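You operate a simulated robot arm through the tools that you are given. There is no shell and no other tool. Be economical: measure what you need, move in short steps, check, and stop when the job is done.

You run a simulated robot arm. Do the job below in one go: nothing can be reset, and whatever is moved stays where it is left.

Task
Put the stopper in the test socket, set the leak tester to 2 bar and lock its knob.
Fine: open the blue tap, go by the display, and leave the tap open.

It is judged by the outcome, as a careful person would: the job done as asked, and still so three seconds after it is handed in. It fails if anything else is knocked over, pushed out of place, dropped, spilled or broken. Lids that push on must go on centred and level and be pressed home; caps that screw on are set level and turned clockwise until they are tight.

Robot
A 6-joint arm with a two-finger parallel gripper, fixed in place. Base frame: the origin is at the foot of the arm, x ahead of it, y to its left, z up; the work surface is at about z = 0. Readings come in m, rad, newtons and seconds.
With the tool pointing down near the work surface it reaches from about 0.14 to 0.58 m from the base axis. Its first joint turns from -1.152 to 1.152 rad. Payload 2.1 kg.
The TCP is the grasp point between the finger pads, 0.03 m short of the fingertips. In the tool frame z runs along the fingers and y along their closing line. The gripper opens to 0.094 m. The fingers are 0.028 m wide and 0.01 m thick; the gripper's body (0.05 by 0.096 m) begins 0.055 m behind the TCP.
Orientation is that of the tool frame in the base frame, as [roll, pitch, yaw] about the fixed x, y, z axes, in that order (R = Rz(yaw) Ry(pitch) Rx(roll)). With the fingers straight down and closing along the base's y, the tool's x points along the base's -x, its y along +y and its z along -z.

Tools
- The arm moves only by the tool send_rows. Its arguments are lists of equal length, an entry for each row: "translation": the shift along the base's x, y, z in units of 50 mm (1.0 is 50 mm), a list of three; "delta_rot": the turn, a rotation vector about the base's x, y, z in units of 8 degrees (1.0 is 8 degrees), a list of three. In form: {"translation": [[x, y, z], ...], "delta_rot": [[wx, wy, wz], ...]}. A call has 1 to 10 rows; each row shifts and turns the commanded pose from where the row before left it. "jaw" is the opening in per cent of the stroke, from 0 (shut) to 100 (fully open), set as the call begins (left out, the last holds). A call with a number of a shift or a turn outside -1 to 1 is refused whole. Each row takes 0.2 s and may step no farther than 0.05 m and 0.15 rad from the row before; otherwise, or with a gripper value out of range, the whole call is refused. Where a pose cannot be reached the arm comes as near as it can. A force on the tool above 90 N (or 10 N above the force at the start of the call, whichever is more), or a blocked arm, ends the call early, and 0.2 s more pass. Each finger travels about 0.072 m/s and halts on what it meets, pressing with about 23 N; the grip force reading is that of the motor and also rises with nothing between the fingers. The clock runs only during rows and for 0.2 s after the last one: add rows that do not move to give the fingers time. It gives the time, the measured TCP pose, the force on the tool (base axes), the opening and the grip force at its end, in the units of the frame above (readings bear some noise).
- Cameras (640 x 400 px; columns grow to the right, rows downward): "scene" is fixed at [0.0663, -0.3615, 0.5006]; the picture's right is [0.69, -0.73, 0.00], its down [-0.26, -0.25, -0.93] and it looks along [0.68, 0.64, -0.36] (base axes); focal length 310 px, centre (320, 200). "wrist" rides on the gripper at [0.076, 0.014, -0.102] in the tool frame; the picture's right is [-0.18, 0.98, 0.00], its down [-0.75, -0.14, -0.64] and it looks along [-0.63, -0.12, 0.77] (tool axes); focal length 243 px, centre (320, 200). There is no depth. A picture from a camera that has moved, and an enlarged one, comes with that camera's place and axes in the base frame and with its lens. The place of the scene camera against the robot may be out by one fixed shift of up to 0.025 m in any direction.
- snapshot(camera): a new picture of that camera. No time passes.
- close_up(camera, box): a new picture of the part [left, top, right, bottom] of that camera's present view, enlarged. No time passes.
- finish_job(): hands the job in; it is judged then, once.

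Go step by step. Nothing tells you positions but the pictures and the camera data: compare them with the known pose of the tool, close in by small moves and look again before you grip or let go. The budget is 120 turns and 76 pictures, counting those below and the enlarged ones. Unless the task says otherwise, let go and move clear before handing in, and close with one line.

The tools are called after ">>>" as a command line: name --argument value ..., lists and objects as JSON in quotes. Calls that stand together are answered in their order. send_rows: Moves the arm, as the interface text tells. Its arguments: {"type":"object","properties":{"translation":{"type":"array"},"delta_rot":{"type":"array"},"jaw":{"type":"number"}},"required":["translation","delta_rot"]} The other tools are called the same way: snapshot (camera) takes a picture; close_up (camera, box) takes an enlarged picture of a part of a camera's view; finish_job () hands the job in.

At the start:

```text
t: 0.0
ee_pos: [0.2707, 0.0741, 0.397]
tcp_rot: [-3.141, -0.002, -3.14]
wrist_force: [-0.8, 0.3, 0.2]
width: 0.0943
finger_force: 0.1
```

scene: 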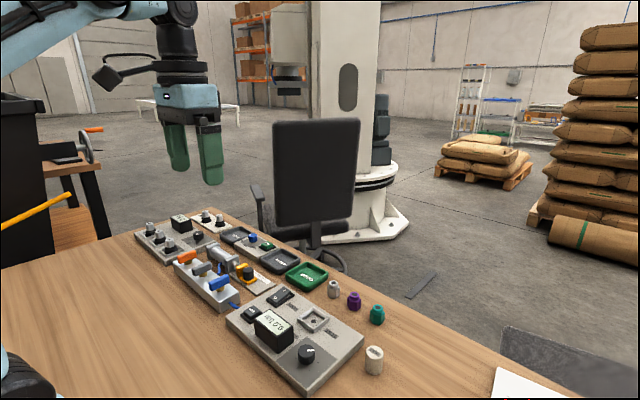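
wrist: 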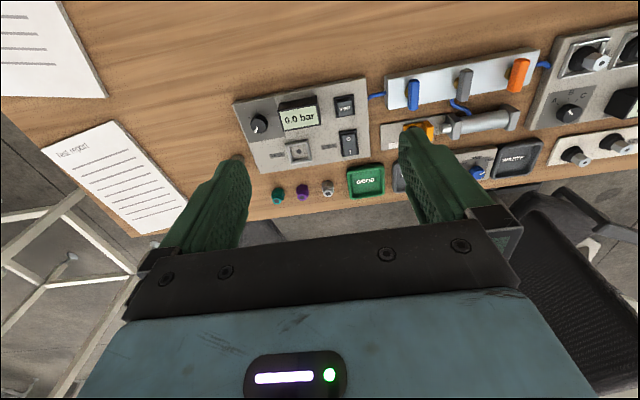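

I see a tester panel with a display, knob, socket and switches, a tap row, and small stoppers. I'll look closer at each.

>>> close_up --camera "scene" --box '[220, 260, 400, 400]'

>>> close_up --camera "scene" --box '[130, 200, 290, 310]'

>>> close_up --camera "wrist" --box '[220, 70, 400, 210]'

>>> close_up --camera "wrist" --box '[360, 20, 640, 200]'

```text
2.86 times, centred on (310, 330) of scene
camera zoom: at [0.0663, -0.3615, 0.5006], right [0.69, -0.73, 0.0], down [-0.26, -0.25, -0.93], along [0.68, 0.64, -0.36], focal length 885 px, centre (349, -171)
```

zoom: 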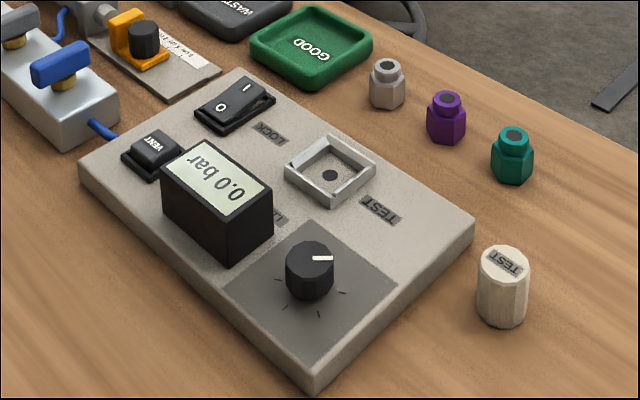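

```text
3.64 times, centred on (210, 255) of scene
camera zoom: at [0.0663, -0.3615, 0.5006], right [0.69, -0.73, 0.0], down [-0.26, -0.25, -0.93], along [0.68, 0.64, -0.36], focal length 1126 px, centre (720, 0)
```

zoom: 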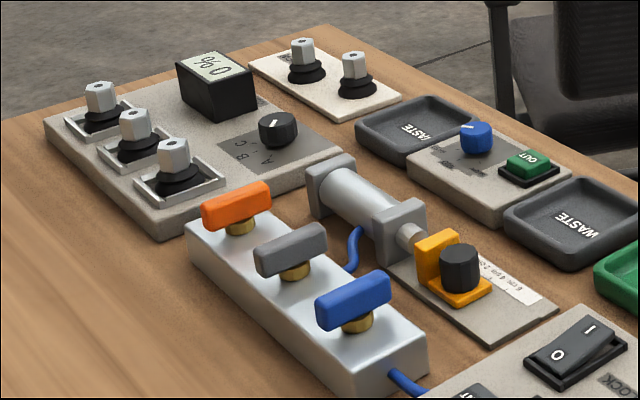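

```text
2.86 times, centred on (310, 140) of wrist
camera zoom: at [0.1949, 0.0881, 0.4979], right [0.18, 0.98, 0.0], down [0.75, -0.14, 0.64], along [0.63, -0.12, -0.77], focal length 693 px, centre (349, 371)
```

zoom: 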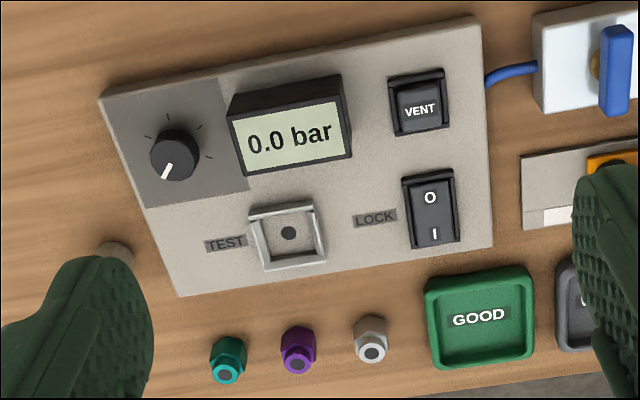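

```text
2.22 times, centred on (500, 110) of wrist
camera zoom: at [0.1949, 0.0881, 0.4979], right [0.18, 0.98, 0.0], down [0.75, -0.14, 0.64], along [0.63, -0.12, -0.77], focal length 539 px, centre (-80, 400)
```

zoom: 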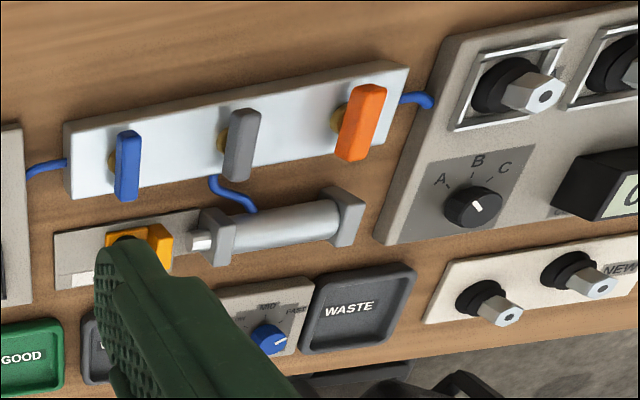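

The cream TEST-labelled cylinder on the right looks like the stopper. I'll move nearer for better measurement.

>>> send_rows --translation '[[0.43, -0.447, -0.59], [0.43, -0.447, -0.59], [0.43, -0.447, -0.59], [0.43, -0.447, -0.59], [0.43, -0.447, -0.59], [0.43, -0.447, -0.59], [0, 0, 0]]' --delta_rot '[[0, 0, 0], [0, 0, 0], [0, 0, 0], [0, 0, 0], [0, 0, 0], [0, 0, 0], [0, 0, 0]]'

>>> snapshot --camera "wrist"

```text
t: 1.6
ee_pos: [0.4013, -0.0616, 0.2196]
tcp_rot: [3.141, -0.002, -3.14]
wrist_force: [-0.4, -0.8, -0.5]
width: 0.0939
finger_force: 0.1
```

```text
69 pictures are left
camera wrist: at [0.3258, -0.0479, 0.3208], right [0.18, 0.98, 0.0], down [0.75, -0.14, 0.64], along [0.63, -0.12, -0.77], focal length 243 px, centre (320, 200)
```

wrist: 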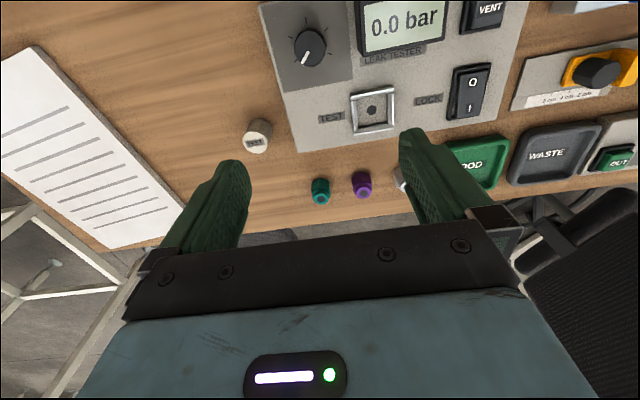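

>>> close_up --camera "wrist" --box '[230, 0, 530, 200]'

>>> close_up --camera "wrist" --box '[220, 70, 400, 210]'

```text
2.00 times, centred on (380, 100) of wrist
camera zoom: at [0.3258, -0.0479, 0.3208], right [0.18, 0.98, 0.0], down [0.75, -0.14, 0.64], along [0.63, -0.12, -0.77], focal length 485 px, centre (200, 400)
```

zoom: 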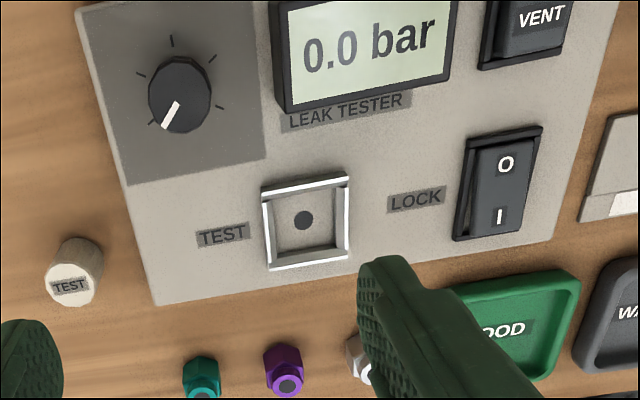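

```text
2.86 times, centred on (310, 140) of wrist
camera zoom: at [0.3258, -0.0479, 0.3208], right [0.18, 0.98, 0.0], down [0.75, -0.14, 0.64], along [0.63, -0.12, -0.77], focal length 693 px, centre (349, 371)
```

zoom: 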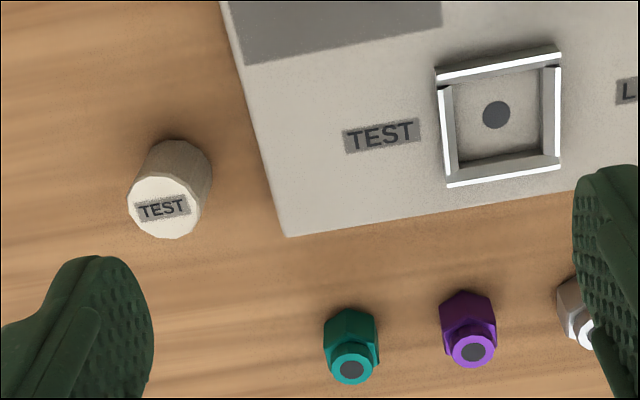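

The stopper looks to be at about (0.45, -0.153), roughly 0.032 m wide, and the socket at about (0.441, -0.006). I'll hover above the stopper and check alignment.

>>> send_rows --translation '[[0.327, -0.607, -0.4], [0.327, -0.607, -0.4], [0.327, -0.607, -0.4], [0, 0, 0]]' --delta_rot '[[0, 0, 0], [0, 0, 0], [0, 0, 0], [0, 0, 0]]' --jaw 65

>>> close_up --camera "wrist" --box '[200, 0, 440, 150]'

>>> close_up --camera "scene" --box '[260, 240, 440, 400]'

```text
t: 2.6
ee_pos: [0.4521, -0.152, 0.1603]
tcp_rot: [-3.141, 0.0, -3.14]
wrist_force: [0.2, 0.4, 0.1]
width: 0.0611
finger_force: 0.0
```

```text
2.67 times, centred on (320, 75) of wrist
camera zoom: at [0.3771, -0.1374, 0.2619], right [0.18, 0.98, 0.0], down [0.75, -0.14, 0.64], along [0.63, -0.12, -0.77], focal length 647 px, centre (320, 533)
```

zoom: 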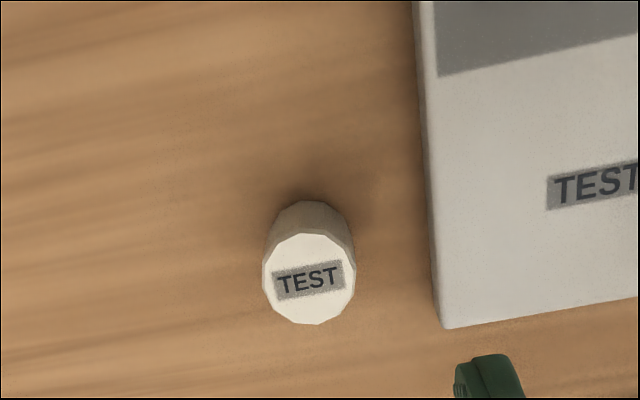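

```text
2.50 times, centred on (350, 320) of scene
camera zoom: at [0.0663, -0.3615, 0.5006], right [0.69, -0.73, 0.0], down [-0.26, -0.25, -0.93], along [0.68, 0.64, -0.36], focal length 774 px, centre (245, -100)
```

zoom: 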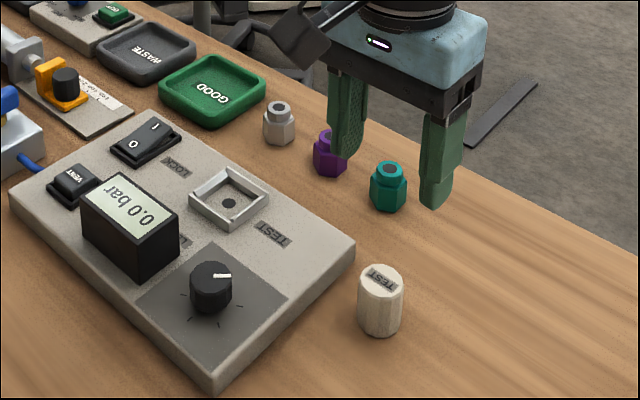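

Two views put the stopper centre at about (0.451, -0.156), with a height of about 0.034. I'll narrow the jaws and descend part way.

>>> send_rows --translation '[[-0.018, -0.072, 0], [0, 0, -0.85], [0, 0, -0.65], [0, 0, 0]]' --delta_rot '[[0, 0, 0], [0, 0, 0], [0, 0, 0], [0, 0, 0]]' --jaw 53

>>> snapshot --camera "wrist"

>>> close_up --camera "scene" --box '[300, 240, 460, 400]'

```text
t: 3.6
ee_pos: [0.4478, -0.1534, 0.0859]
tcp_rot: [3.141, 0.0, -3.14]
wrist_force: [1.1, 0.2, 0.1]
width: 0.0499
finger_force: 0.0
```

```text
64 pictures are left
camera wrist: at [0.3714, -0.1399, 0.1869], right [0.18, 0.98, 0.0], down [0.75, -0.14, 0.64], along [0.63, -0.12, -0.77], focal length 243 px, centre (320, 200)
```

wrist: 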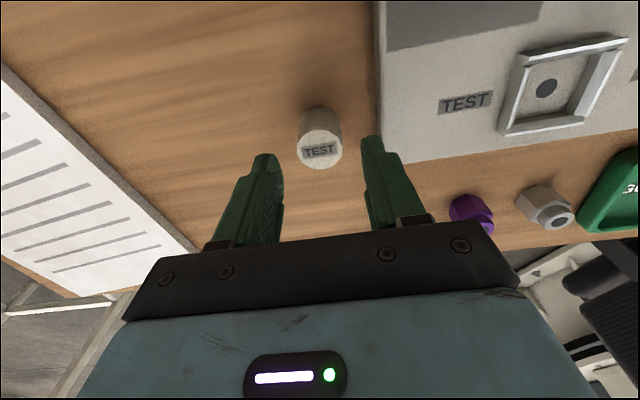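

```text
2.50 times, centred on (380, 320) of scene
camera zoom: at [0.0663, -0.3615, 0.5006], right [0.69, -0.73, 0.0], down [-0.26, -0.25, -0.93], along [0.68, 0.64, -0.36], focal length 774 px, centre (170, -100)
```

zoom: 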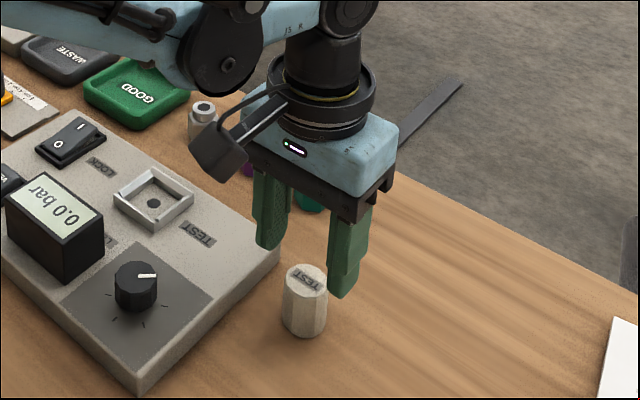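

The stopper is centred between the fingers. I'll shift slightly in x, descend to z of about 0.043 and close.

>>> send_rows --translation '[[0.068, 0, 0], [0, 0, -0.42], [0, 0, -0.424], [0, 0, 0]]' --delta_rot '[[0, 0, 0], [0, 0, 0], [0, 0, 0], [0, 0, 0]]'

>>> close_up --camera "wrist" --box '[200, 60, 480, 260]'

>>> close_up --camera "scene" --box '[300, 260, 460, 400]'

```text
t: 4.6
ee_pos: [0.4511, -0.1552, 0.0448]
tcp_rot: [3.141, 0.0, -3.139]
wrist_force: [-0.5, 0.2, -0.8]
width: 0.0498
finger_force: 0.2
```

```text
2.00 times, centred on (340, 160) of wrist
camera zoom: at [0.375, -0.1404, 0.1455], right [0.18, 0.98, 0.0], down [0.75, -0.14, 0.64], along [0.63, -0.12, -0.77], focal length 485 px, centre (280, 280)
```

zoom: 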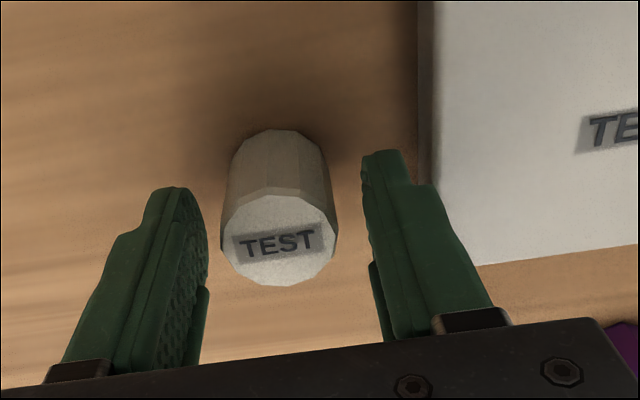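

```text
2.86 times, centred on (380, 330) of scene
camera zoom: at [0.0663, -0.3615, 0.5006], right [0.69, -0.73, 0.0], down [-0.26, -0.25, -0.93], along [0.68, 0.64, -0.36], focal length 885 px, centre (149, -171)
```

zoom: 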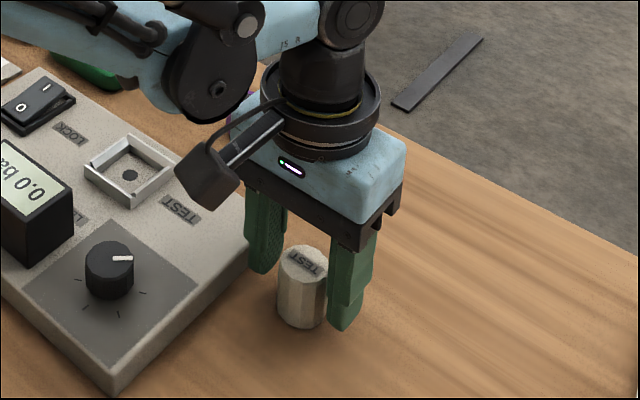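

The TCP and the stopper coincide, so I'll close the jaws.

>>> send_rows --translation '[[0, 0, 0], [0, 0, 0], [0, 0, 0]]' --delta_rot '[[0, 0, 0], [0, 0, 0], [0, 0, 0]]' --jaw 0

```text
t: 5.4
ee_pos: [0.4499, -0.1551, 0.0446]
tcp_rot: [-3.141, -0.001, -3.141]
wrist_force: [0.0, -0.7, 11.9]
width: 0.0304
finger_force: 23.3
```

It's gripped, width 0.030. I'll lift and check it.

>>> send_rows --translation '[[0, 0, 0.4], [0, 0, 0.8], [-0.1, 0.8, 0.2], [-0.1, 0.8, 0], [0, 0.8, 0], [0, 0, 0]]' --delta_rot '[[0, 0, 0], [0, 0, 0], [0, 0, 0], [0, 0, 0], [0, 0, 0], [0, 0, 0]]'

>>> close_up --camera "wrist" --box '[160, 0, 480, 240]'

>>> close_up --camera "scene" --box '[220, 220, 400, 380]'

```text
t: 6.8
ee_pos: [0.4383, -0.0331, 0.1087]
tcp_rot: [3.14, 0.001, 3.141]
wrist_force: [-0.4, 0.2, -0.1]
width: 0.0313
finger_force: 23.0
```

```text
1.67 times, centred on (320, 120) of wrist
camera zoom: at [0.3627, -0.0192, 0.2106], right [0.18, 0.98, 0.0], down [0.75, -0.14, 0.64], along [0.63, -0.12, -0.77], focal length 404 px, centre (320, 333)
```

zoom: 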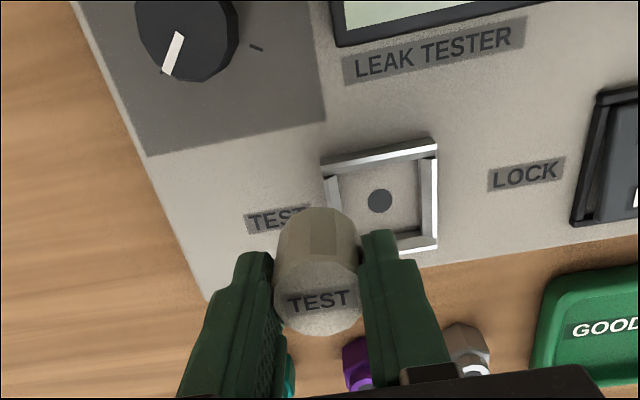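

```text
2.50 times, centred on (310, 300) of scene
camera zoom: at [0.0663, -0.3615, 0.5006], right [0.69, -0.73, 0.0], down [-0.26, -0.25, -0.93], along [0.68, 0.64, -0.36], focal length 774 px, centre (345, -50)
```

zoom: 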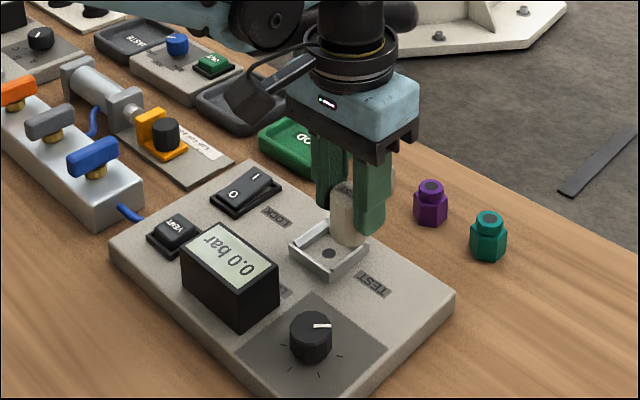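

I'll re-read the pose with a still row before aligning.

>>> send_rows --translation '[[0, 0, 0]]' --delta_rot '[[0, 0, 0]]'

>>> send_rows --translation '[[0, 0, 0]]' --delta_rot '[[0, 0, 0]]'

>>> send_rows --translation '[[0, 0, 0]]' --delta_rot '[[0, 0, 0]]'

```text
t: 7.2
ee_pos: [0.4384, -0.0337, 0.1092]
tcp_rot: [-3.141, 0.0, -3.14]
wrist_force: [-0.3, -0.4, -0.3]
width: 0.0312
finger_force: 23.8
```

```text
t: 7.6
ee_pos: [0.4398, -0.034, 0.1089]
tcp_rot: [-3.14, 0.0, -3.141]
wrist_force: [-0.1, -0.1, -0.7]
width: 0.0313
finger_force: 23.2
```

```text
t: 8.0
ee_pos: [0.4391, -0.0333, 0.1094]
tcp_rot: [3.14, -0.001, -3.141]
wrist_force: [0.6, 0.7, 0.1]
width: 0.0313
finger_force: 22.9
```

The stopper sits within about 1 mm of the TCP. I'll shift by +0.0285 in y over the socket, lower to just above the frame and check.

>>> send_rows --translation '[[0.01, 0.57, 0], [0, 0, -0.36], [0, 0, 0]]' --delta_rot '[[0, 0, 0], [0, 0, 0], [0, 0, 0]]'

>>> close_up --camera "wrist" --box '[220, 70, 420, 220]'

>>> close_up --camera "scene" --box '[260, 260, 380, 350]'

```text
t: 8.8
ee_pos: [0.4407, -0.0063, 0.0927]
tcp_rot: [3.141, 0.0, -3.14]
wrist_force: [0.4, -0.5, -0.2]
width: 0.0314
finger_force: 22.9
```

```text
2.67 times, centred on (320, 145) of wrist
camera zoom: at [0.3646, 0.0079, 0.1947], right [0.18, 0.98, 0.0], down [0.75, -0.14, 0.64], along [0.63, -0.12, -0.77], focal length 647 px, centre (320, 347)
```

zoom: 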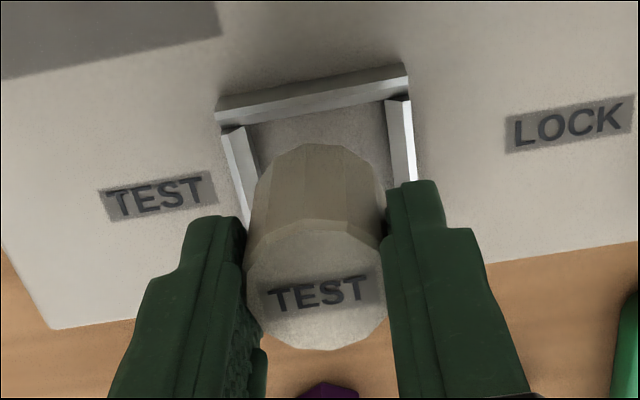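

```text
4.44 times, centred on (320, 305) of scene
camera zoom: at [0.0663, -0.3615, 0.5006], right [0.69, -0.73, 0.0], down [-0.26, -0.25, -0.93], along [0.68, 0.64, -0.36], focal length 1376 px, centre (320, -267)
```

zoom: 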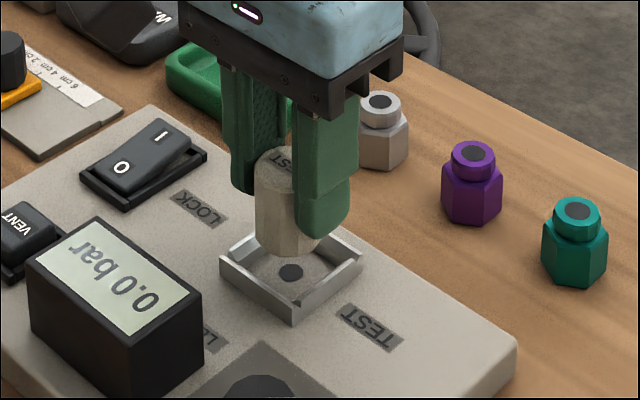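

The scene view shows alignment along its horizontal. I'll zoom the wrist view in more to check y.

>>> close_up --camera "wrist" --box '[270, 85, 400, 165]'

```text
4.92 times, centred on (335, 125) of wrist
camera zoom: at [0.3646, 0.0079, 0.1947], right [0.18, 0.98, 0.0], down [0.75, -0.14, 0.64], along [0.63, -0.12, -0.77], focal length 1194 px, centre (246, 569)
```

zoom: 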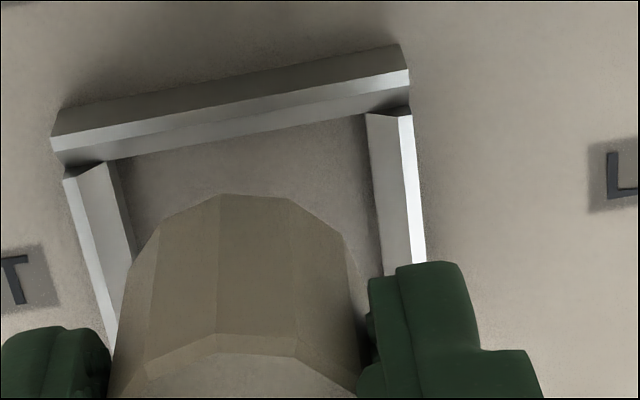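

The stopper needs about 1.3 mm more in +y. I'll adjust and lower in small steps.

>>> send_rows --translation '[[0.005, 0.026, 0], [0, 0, -0.1], [0, 0, -0.1], [0, 0, 0]]' --delta_rot '[[0, 0, 0], [0, 0, 0], [0, 0, 0], [0, 0, 0]]'

>>> close_up --camera "wrist" --box '[270, 85, 400, 165]'

>>> close_up --camera "scene" --box '[280, 270, 360, 330]'

```text
t: 9.8
ee_pos: [0.4425, -0.0059, 0.084]
tcp_rot: [3.141, -0.001, -3.138]
wrist_force: [0.4, 0.6, -0.1]
width: 0.0315
finger_force: 22.8
```

```text
4.92 times, centred on (335, 125) of wrist
camera zoom: at [0.3665, 0.0086, 0.1851], right [0.18, 0.98, 0.0], down [0.75, -0.14, 0.64], along [0.63, -0.12, -0.77], focal length 1194 px, centre (246, 569)
```

zoom: 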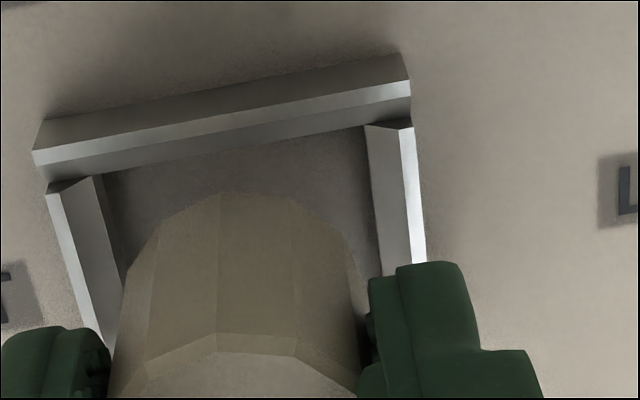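

```text
6.67 times, centred on (320, 300) of scene
camera zoom: at [0.0663, -0.3615, 0.5006], right [0.69, -0.73, 0.0], down [-0.26, -0.25, -0.93], along [0.68, 0.64, -0.36], focal length 2064 px, centre (320, -467)
```

zoom: 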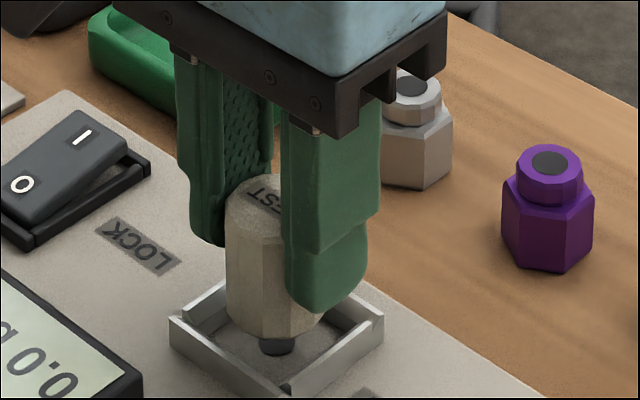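

The stopper is well centred over the socket. I'll lower it to contact.

>>> send_rows --translation '[[0, 0, -0.06], [0, 0, -0.06], [0, 0, -0.04], [0, 0, -0.04], [0, 0, -0.04]]' --delta_rot '[[0, 0, 0], [0, 0, 0], [0, 0, 0], [0, 0, 0], [0, 0, 0]]'

>>> close_up --camera "scene" --box '[280, 270, 360, 330]'

```text
t: 11.0
ee_pos: [0.4424, -0.0053, 0.0713]
tcp_rot: [-3.141, -0.001, -3.14]
wrist_force: [-0.2, -0.1, -1.2]
width: 0.0313
finger_force: 23.1
```

```text
6.67 times, centred on (320, 300) of scene
camera zoom: at [0.0663, -0.3615, 0.5006], right [0.69, -0.73, 0.0], down [-0.26, -0.25, -0.93], along [0.68, 0.64, -0.36], focal length 2064 px, centre (320, -467)
```

zoom: 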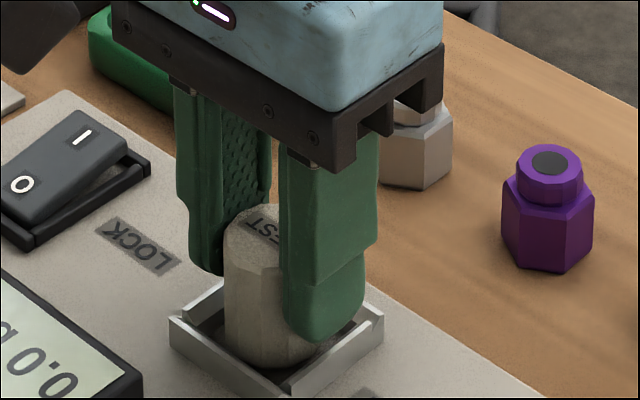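

There's no contact yet, so I'll continue in 1 mm steps.

>>> send_rows --translation '[[0, 0, -0.02], [0, 0, -0.02], [0, 0, -0.02], [0, 0, -0.02], [0, 0, -0.02]]' --delta_rot '[[0, 0, 0], [0, 0, 0], [0, 0, 0], [0, 0, 0], [0, 0, 0]]'

>>> close_up --camera "scene" --box '[280, 270, 360, 330]'

```text
t: 12.2
ee_pos: [0.4418, -0.0033, 0.0679]
tcp_rot: [-3.14, 0.0, -3.141]
wrist_force: [0.2, -1.6, 5.4]
width: 0.0313
finger_force: 23.5
```

```text
6.67 times, centred on (320, 300) of scene
camera zoom: at [0.0663, -0.3615, 0.5006], right [0.69, -0.73, 0.0], down [-0.26, -0.25, -0.93], along [0.68, 0.64, -0.36], focal length 2064 px, centre (320, -467)
```

zoom: 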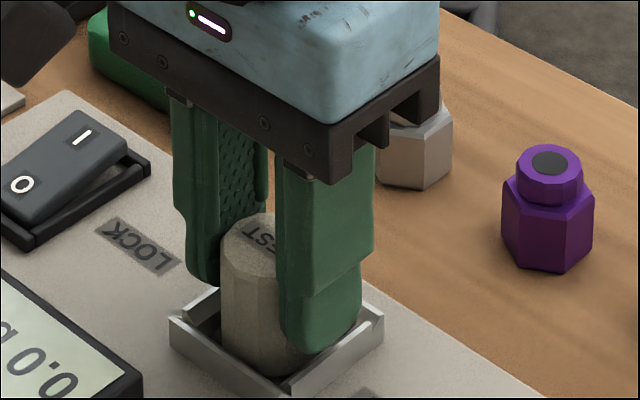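

Contact is starting at 5 N, with slight self-centring in y. I'll press a little more.

>>> send_rows --translation '[[0, 0.02, -0.02], [0, 0.01, -0.02], [0, 0, 0]]' --delta_rot '[[0, 0, 0], [0, 0, 0], [0, 0, 0]]'

>>> close_up --camera "scene" --box '[280, 270, 360, 330]'

>>> close_up --camera "wrist" --box '[250, 85, 400, 205]'

```text
t: 13.0
ee_pos: [0.442, -0.0039, 0.0663]
tcp_rot: [3.141, 0.0, 3.141]
wrist_force: [-8.1, -5.9, 49.9]
width: 0.0308
finger_force: 22.5
```

```text
6.67 times, centred on (320, 300) of scene
camera zoom: at [0.066, -0.3615, 0.5006], right [0.69, -0.73, 0.0], down [-0.26, -0.25, -0.93], along [0.68, 0.64, -0.36], focal length 2064 px, centre (320, -467)
```

zoom: 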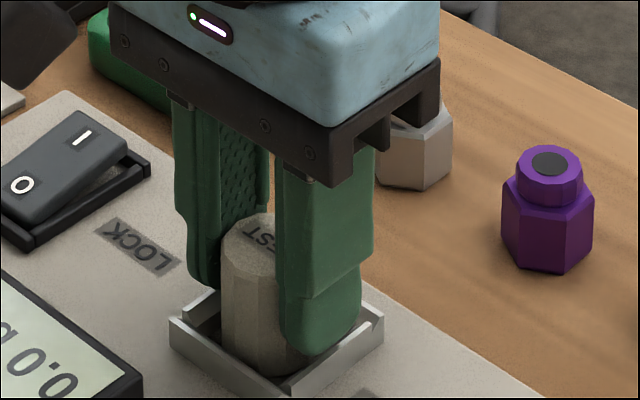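

```text
3.33 times, centred on (325, 145) of wrist
camera zoom: at [0.3666, 0.0109, 0.1674], right [0.18, 0.98, 0.0], down [0.75, -0.14, 0.64], along [0.63, -0.12, -0.77], focal length 809 px, centre (303, 383)
```

zoom: 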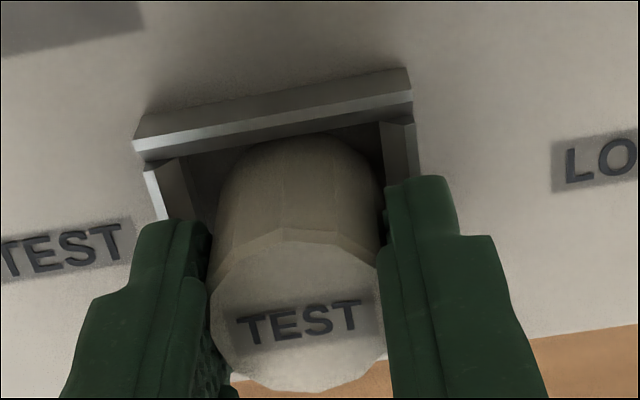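

It's on the floor at 50 N, but about 2 mm off to +y. I'll ease up, shift −y, then re-seat and release.

>>> send_rows --translation '[[0, 0, 0.04], [0, -0.04, 0], [0, 0, -0.02], [0, 0, 0]]' --delta_rot '[[0, 0, 0], [0, 0, 0], [0, 0, 0], [0, 0, 0]]'

>>> close_up --camera "wrist" --box '[250, 85, 400, 205]'

```text
t: 14.0
ee_pos: [0.4417, -0.0045, 0.0666]
tcp_rot: [3.141, 0.002, -3.14]
wrist_force: [3.5, 7.7, 24.2]
width: 0.0306
finger_force: 22.2
```

```text
3.33 times, centred on (325, 145) of wrist
camera zoom: at [0.3663, 0.0086, 0.1676], right [0.18, 0.98, 0.0], down [0.75, -0.14, 0.64], along [0.63, -0.12, -0.77], focal length 809 px, centre (303, 383)
```

zoom: 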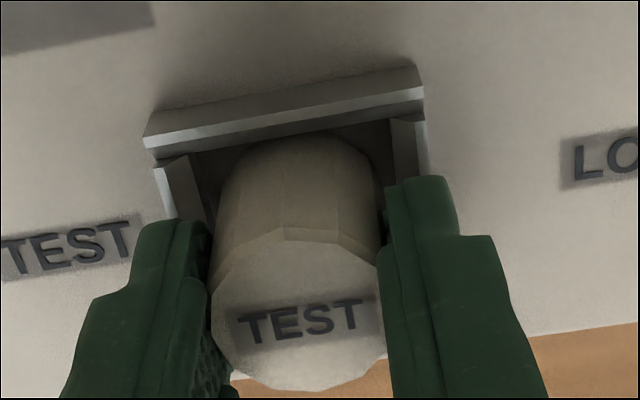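

It's centred now. I'll release and lift straight up.

>>> send_rows --translation '[[0, 0, 0.01], [0, 0, 0], [0, 0, 0], [0, 0, 0.4], [0, 0, 0.9], [0, 0, 0.9], [-0.8, 0, 0], [0, 0, 0]]' --delta_rot '[[0, 0, 0], [0, 0, 0], [0, 0, 0], [0, 0, 0], [0, 0, 0], [0, 0, 0], [0, 0, 0], [0, 0, 0]]' --jaw 52

>>> close_up --camera "scene" --box '[220, 260, 400, 400]'

>>> snapshot --camera "wrist"

```text
t: 15.8
ee_pos: [0.4022, -0.0037, 0.1774]
tcp_rot: [-3.14, 0.0, -3.139]
wrist_force: [-1.0, 0.0, -0.8]
width: 0.0491
finger_force: 0.1
```

```text
2.86 times, centred on (310, 330) of scene
camera zoom: at [0.0663, -0.3615, 0.5006], right [0.69, -0.73, 0.0], down [-0.26, -0.25, -0.93], along [0.68, 0.64, -0.36], focal length 885 px, centre (349, -171)
```

zoom: 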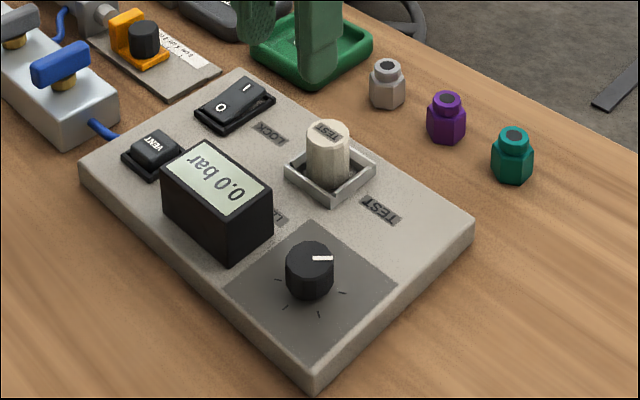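

```text
47 pictures are left
camera wrist: at [0.3267, 0.01, 0.2789], right [0.18, 0.98, 0.0], down [0.75, -0.14, 0.64], along [0.63, -0.12, -0.77], focal length 243 px, centre (320, 200)
```

wrist: 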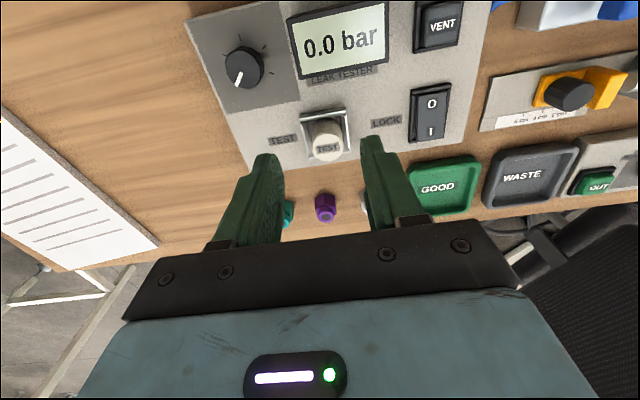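

The stopper stands level in its socket. Next is the blue tap, so I'll move over it to look.

>>> send_rows --translation '[[-0.36, 0.8, 0.12], [-0.36, 0.8, 0.12], [-0.36, 0.8, 0.12], [-0.36, 0.8, 0], [-0.36, 0.8, 0], [0, 0.4, 0], [0, 0, 0]]' --delta_rot '[[0, 0, 0], [0, 0, 0], [0, 0, 0], [0, 0, 0], [0, 0, 0], [0, 0, 0], [0, 0, 0]]'

>>> close_up --camera "wrist" --box '[200, 0, 500, 190]'

```text
t: 17.4
ee_pos: [0.3121, 0.2174, 0.195]
tcp_rot: [3.142, -0.001, -3.141]
wrist_force: [0.6, -0.1, 0.2]
width: 0.049
finger_force: 0.0
```

```text
2.11 times, centred on (350, 95) of wrist
camera zoom: at [0.236, 0.2308, 0.2964], right [0.18, 0.98, 0.0], down [0.75, -0.14, 0.64], along [0.63, -0.12, -0.77], focal length 511 px, centre (257, 421)
```

zoom: 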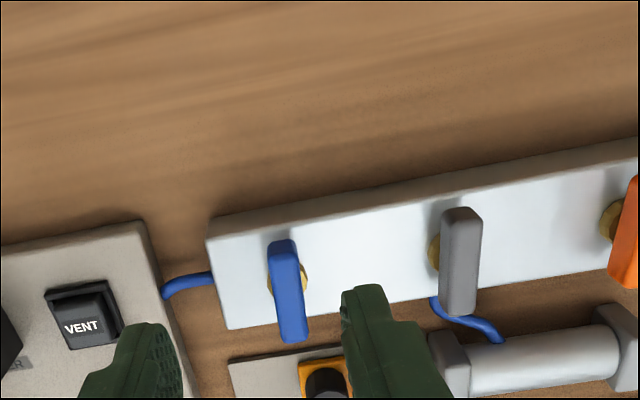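

The blue handle lies across the pipe block (closed), centred at about (0.353, 0.223) with its top at z of about 0.05. I'll zoom in for stops or markings.

>>> close_up --camera "wrist" --box '[290, 90, 370, 170]'

>>> close_up --camera "scene" --box '[170, 240, 250, 310]'

```text
5.00 times, centred on (330, 130) of wrist
camera zoom: at [0.236, 0.2308, 0.2964], right [0.18, 0.98, 0.0], down [0.75, -0.14, 0.64], along [0.63, -0.12, -0.77], focal length 1213 px, centre (270, 550)
```

zoom: 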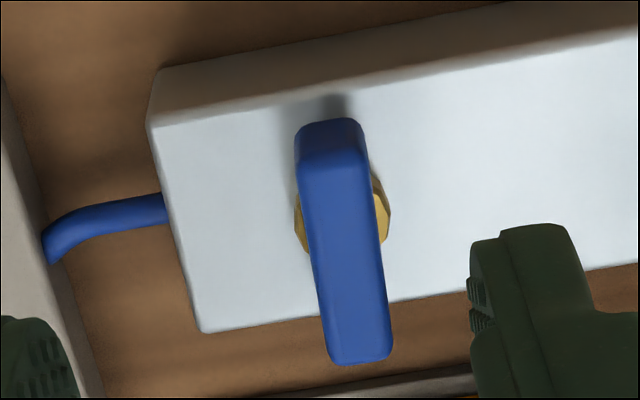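

```text
5.71 times, centred on (210, 275) of scene
camera zoom: at [0.0663, -0.3615, 0.5006], right [0.69, -0.73, 0.0], down [-0.26, -0.25, -0.93], along [0.68, 0.64, -0.36], focal length 1769 px, centre (949, -229)
```

zoom: 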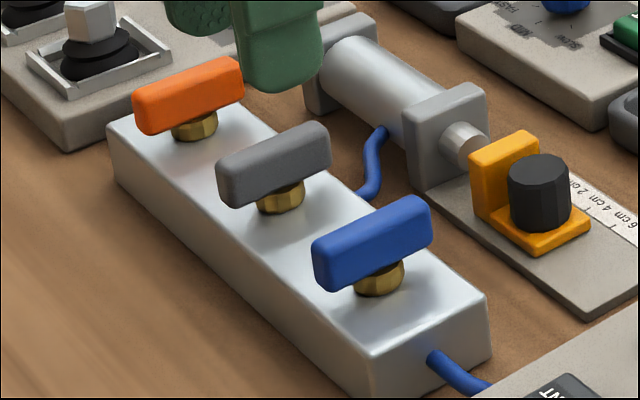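

Handle centre refined to about (0.356, 0.2245). I'll move above it with the jaws narrowed.

>>> send_rows --translation '[[0.89, 0.14, 0], [0, 0, -0.9], [0, 0, -0.9], [0, 0, 0]]' --delta_rot '[[0, 0, 0], [0, 0, 0], [0, 0, 0], [0, 0, 0]]' --jaw 40

>>> close_up --camera "wrist" --box '[220, 60, 420, 210]'

>>> close_up --camera "scene" --box '[150, 200, 290, 310]'

```text
t: 18.4
ee_pos: [0.3583, 0.2221, 0.1049]
tcp_rot: [-3.141, -0.001, -3.14]
wrist_force: [-1.2, -0.3, -0.4]
width: 0.0374
finger_force: 0.1
```

```text
2.67 times, centred on (320, 135) of wrist
camera zoom: at [0.2832, 0.2358, 0.2059], right [0.18, 0.98, 0.0], down [0.75, -0.14, 0.64], along [0.63, -0.12, -0.77], focal length 647 px, centre (320, 373)
```

zoom: 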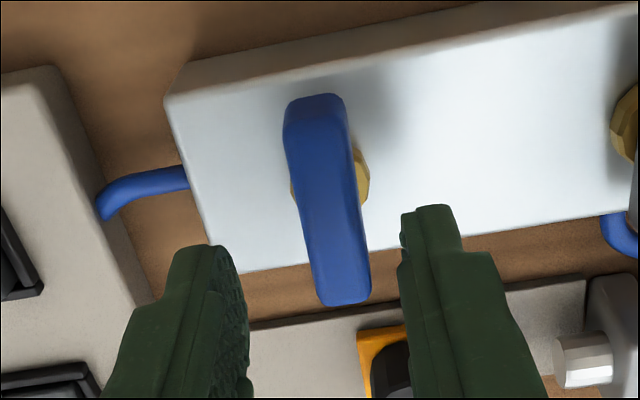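

```text
3.64 times, centred on (220, 255) of scene
camera zoom: at [0.0663, -0.3615, 0.5006], right [0.69, -0.73, 0.0], down [-0.26, -0.25, -0.93], along [0.68, 0.64, -0.36], focal length 1126 px, centre (684, 0)
```

zoom: 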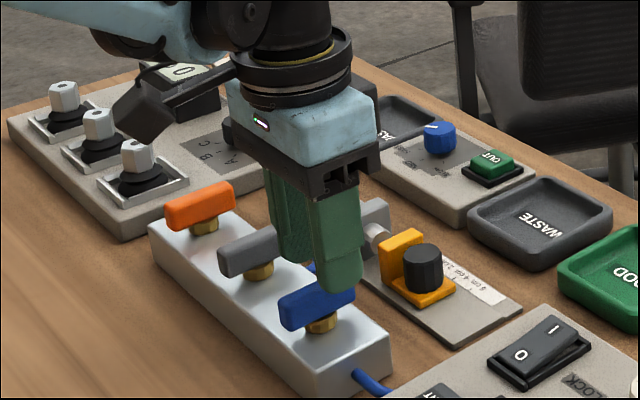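

Aligned; I'll nudge in y and descend around the handle.

>>> send_rows --translation '[[-0.01, 0.03, 0], [0, 0, -0.37], [0, 0, -0.35], [0, 0, 0]]' --delta_rot '[[0, 0, 0], [0, 0, 0], [0, 0, 0], [0, 0, 0]]'

>>> close_up --camera "scene" --box '[180, 240, 260, 310]'

>>> close_up --camera "wrist" --box '[220, 60, 420, 210]'

```text
t: 19.4
ee_pos: [0.3575, 0.2246, 0.0688]
tcp_rot: [-3.139, 0.0, -3.14]
wrist_force: [-0.2, 0.1, -0.3]
width: 0.0376
finger_force: 0.1
```

```text
5.71 times, centred on (220, 275) of scene
camera zoom: at [0.0663, -0.3615, 0.5006], right [0.69, -0.73, 0.0], down [-0.26, -0.25, -0.93], along [0.68, 0.64, -0.36], focal length 1769 px, centre (891, -229)
```

zoom: 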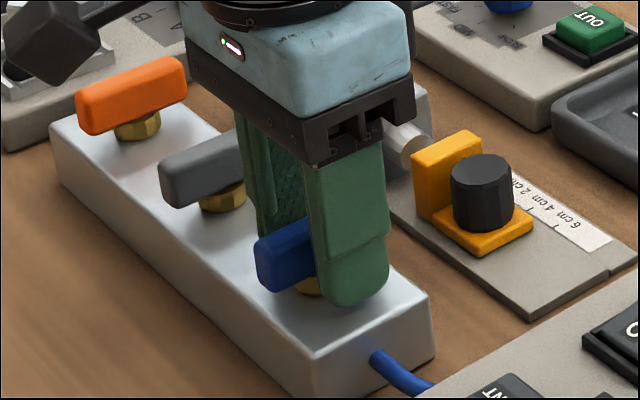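

```text
2.67 times, centred on (320, 135) of wrist
camera zoom: at [0.2812, 0.2385, 0.1697], right [0.18, 0.98, 0.0], down [0.75, -0.14, 0.64], along [0.63, -0.12, -0.77], focal length 647 px, centre (320, 373)
```

zoom: 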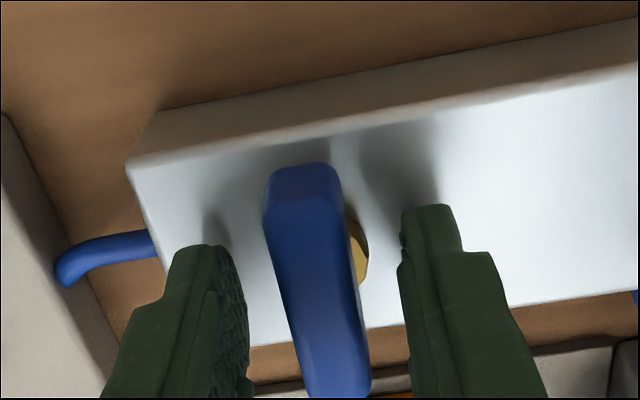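

Good overlap on the handle. I'll close and try a small counter-clockwise turn.

>>> send_rows --translation '[[0, 0, 0], [0, 0, 0], [0, 0, 0], [0, 0, 0]]' --delta_rot '[[0, 0, 0], [0, 0, 0], [0, 0, 0], [0, 0, 0]]' --jaw 0

>>> send_rows --translation '[[0, 0, 0], [0, 0, 0], [0, 0, 0]]' --delta_rot '[[0, 0, 0.7], [0, 0, 0.7], [0, 0, 0.7]]'

>>> close_up --camera "wrist" --box '[220, 60, 420, 210]'

```text
t: 20.4
ee_pos: [0.3573, 0.2253, 0.0685]
tcp_rot: [3.14, -0.001, -3.14]
wrist_force: [-5.4, 6.8, 66.3]
width: 0.015
finger_force: 45.0
```

```text
t: 21.2
ee_pos: [0.3578, 0.2247, 0.0698]
tcp_rot: [3.135, 0.004, -2.852]
wrist_force: [10.4, 26.1, 49.6]
width: 0.0225
finger_force: 44.6
```

```text
2.67 times, centred on (320, 135) of wrist
camera zoom: at [0.2806, 0.2164, 0.1712], right [-0.1, 0.99, 0.01], down [0.76, 0.08, 0.64], along [0.64, 0.07, -0.76], focal length 647 px, centre (320, 373)
```

zoom: 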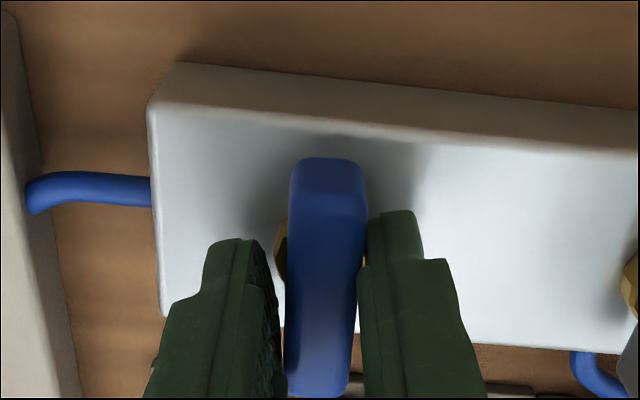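

The fingers were spread apart, so the handle is blocked counter-clockwise and it must open clockwise. I'll turn back, ease off and try that way slowly.

>>> send_rows --translation '[[0, 0, 0.03], [0, 0, 0.03], [0, 0, 0], [0, 0, 0]]' --delta_rot '[[0, 0, -0.7], [0, 0, -0.7], [0, 0, -0.7], [0, 0, 0]]'

>>> send_rows --translation '[[0, 0, 0], [0, 0, 0], [0, 0, 0]]' --delta_rot '[[0, 0, -0.7], [0, 0, -0.7], [0, 0, -0.7]]'

>>> close_up --camera "wrist" --box '[220, 60, 420, 210]'

```text
t: 22.2
ee_pos: [0.3549, 0.2249, 0.0717]
tcp_rot: [3.129, 0.0, -3.137]
wrist_force: [3.0, 37.9, -28.8]
width: 0.0151
finger_force: 44.7
```

```text
t: 23.0
ee_pos: [0.355, 0.2251, 0.072]
tcp_rot: [3.132, -0.002, 2.848]
wrist_force: [1.5, 37.3, -14.4]
width: 0.0151
finger_force: 45.6
```

```text
2.67 times, centred on (320, 135) of wrist
camera zoom: at [0.2867, 0.2594, 0.1737], right [0.46, 0.89, 0.01], down [0.68, -0.36, 0.64], along [0.57, -0.29, -0.77], focal length 647 px, centre (320, 373)
```

zoom: 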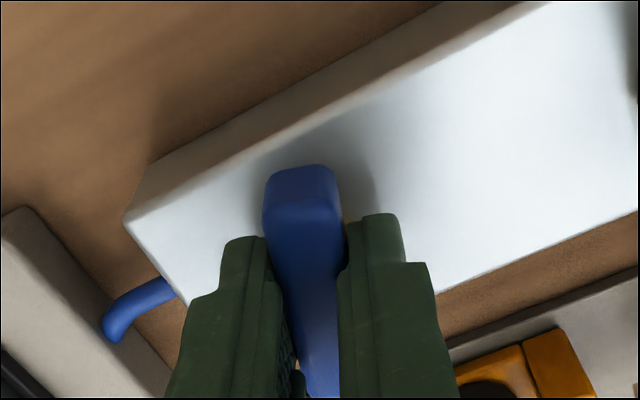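

It follows clockwise. I'll continue the quarter turn.

>>> send_rows --translation '[[0, 0.02, -0.01], [0, 0, 0], [0, 0, 0], [0, 0, 0], [0, 0, 0]]' --delta_rot '[[0, 0, -0.9], [0, 0, -0.9], [0, 0, -0.9], [0, 0, -0.9], [0, 0, -0.9]]'

>>> close_up --camera "wrist" --box '[220, 60, 420, 210]'

```text
t: 24.2
ee_pos: [0.3567, 0.223, 0.071]
tcp_rot: [3.141, -0.006, 2.217]
wrist_force: [-5.5, 25.6, 15.4]
width: 0.015
finger_force: 45.0
```

```text
2.67 times, centred on (320, 135) of wrist
camera zoom: at [0.3215, 0.293, 0.1732], right [0.89, 0.45, 0.0], down [0.34, -0.69, 0.64], along [0.28, -0.57, -0.77], focal length 647 px, centre (320, 373)
```

zoom: 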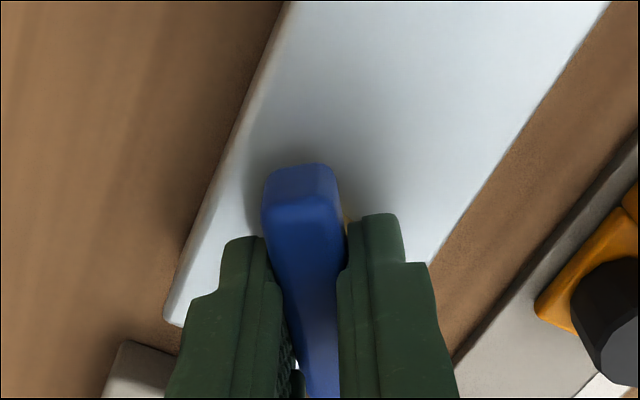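

It has turned 53° so far; I'll finish the quarter turn.

>>> send_rows --translation '[[0, 0, 0], [0, 0, 0], [0, 0, 0], [0, 0, 0], [0, 0, 0], [0, 0, 0]]' --delta_rot '[[0, 0, -0.9], [0, 0, -0.9], [0, 0, -0.9], [0, 0, -0.9], [0, 0, -0.9], [0, 0, -0.3]]'

>>> snapshot --camera "scene"

>>> close_up --camera "scene" --box '[160, 240, 340, 360]'

```text
t: 25.6
ee_pos: [0.3538, 0.2241, 0.0693]
tcp_rot: [-3.138, 0.0, 1.552]
wrist_force: [-27.0, 4.4, 28.1]
width: 0.0148
finger_force: 44.9
```

```text
36 pictures are left
```

scene: 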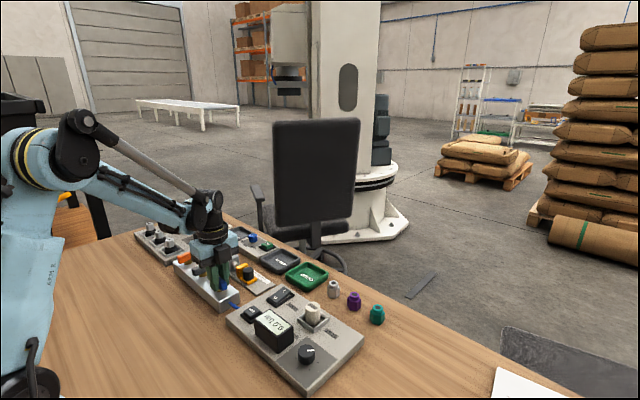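

```text
3.33 times, centred on (250, 300) of scene
camera zoom: at [0.0662, -0.3616, 0.5006], right [0.69, -0.73, 0.0], down [-0.26, -0.25, -0.93], along [0.68, 0.64, -0.36], focal length 1032 px, centre (553, -133)
```

zoom: 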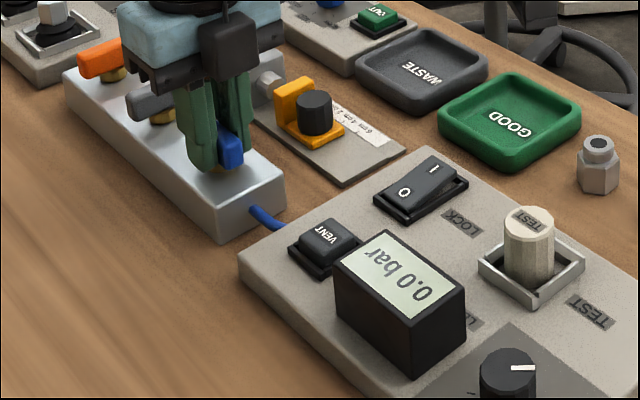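

The blue handle now lies along the block. I'll release, lift clear and check that the tap stays open.

>>> send_rows --translation '[[0, 0, 0], [0, 0, 0], [0, 0, 0.5], [0, 0, 0.9], [0, -0.2, 0.6], [0, 0, 0]]' --delta_rot '[[0, 0, 0], [0, 0, 0], [0, 0, 0], [0, 0, 0], [0, 0, 0], [0, 0, 0]]' --jaw 40

>>> close_up --camera "scene" --box '[160, 240, 340, 360]'

```text
t: 27.0
ee_pos: [0.3567, 0.2132, 0.1704]
tcp_rot: [3.142, 0.0, 1.554]
wrist_force: [-0.8, 0.8, -0.6]
width: 0.0375
finger_force: 0.0
```

```text
3.33 times, centred on (250, 300) of scene
camera zoom: at [0.0663, -0.3615, 0.5006], right [0.69, -0.73, 0.0], down [-0.26, -0.25, -0.93], along [0.68, 0.64, -0.36], focal length 1032 px, centre (553, -133)
```

zoom: 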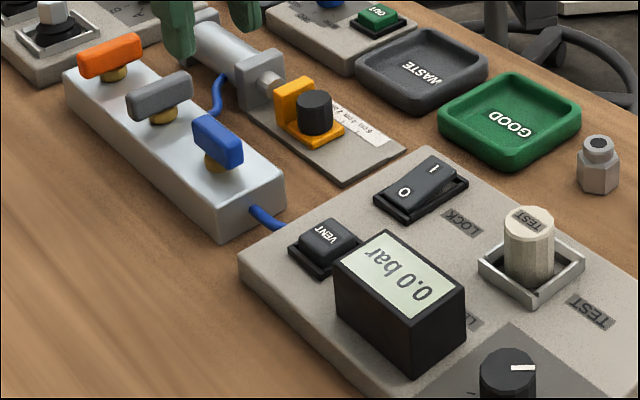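

The tap is open. I'll go to the knob at about (0.36, -0.064), turning the tool back on the way.

>>> send_rows --translation '[[-0.2, -0.5, 0.1], [-0.2, -0.5, 0.1], [-0.2, -0.5, 0], [-0.2, -0.5, 0], [-0.2, -0.5, 0], [0, -0.5, 0], [0, -0.5, 0], [0, -0.5, 0], [0, -0.5, 0], [0, -0.5, 0]]' --delta_rot '[[0, 0, 1], [0, 0, 1], [0, 0, 1], [0, 0, 1], [0, 0, 1], [0, 0, 1], [0, 0, 1], [0, 0, 1], [0, 0, 1], [0, 0, 1]]'

>>> send_rows --translation '[[0, -0.54, 0], [0, 0, 0], [0, 0, 0]]' --delta_rot '[[0, 0, 1], [0, 0, 0.38], [0, 0, 0]]'

>>> snapshot --camera "wrist"

```text
t: 29.2
ee_pos: [0.3073, -0.0372, 0.1801]
tcp_rot: [-3.141, -0.001, 2.949]
wrist_force: [1.3, 0.5, 0.2]
width: 0.0377
finger_force: 0.0
```

```text
t: 30.0
ee_pos: [0.3067, -0.064, 0.18]
tcp_rot: [3.141, 0.002, -3.14]
wrist_force: [0.0, 0.5, 0.0]
width: 0.0374
finger_force: 0.1
```

```text
33 pictures are left
camera wrist: at [0.2306, -0.0494, 0.2827], right [0.18, 0.98, 0.0], down [0.75, -0.14, 0.64], along [0.63, -0.12, -0.77], focal length 243 px, centre (320, 200)
```

wrist: 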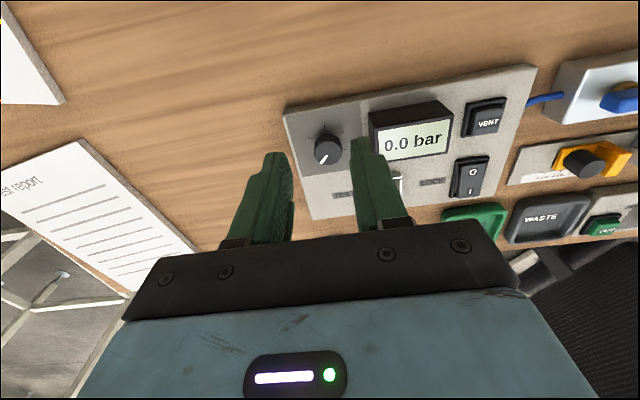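

>>> close_up --camera "wrist" --box '[280, 90, 400, 180]'

```text
4.44 times, centred on (340, 135) of wrist
camera zoom: at [0.2306, -0.0494, 0.2827], right [0.18, 0.98, 0.0], down [0.75, -0.14, 0.64], along [0.63, -0.12, -0.77], focal length 1078 px, centre (231, 489)
```

zoom: 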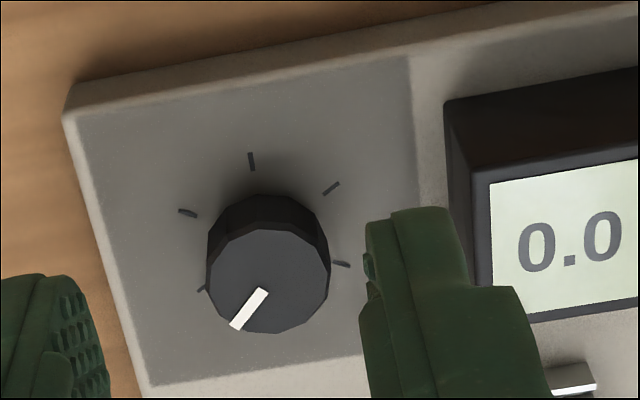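

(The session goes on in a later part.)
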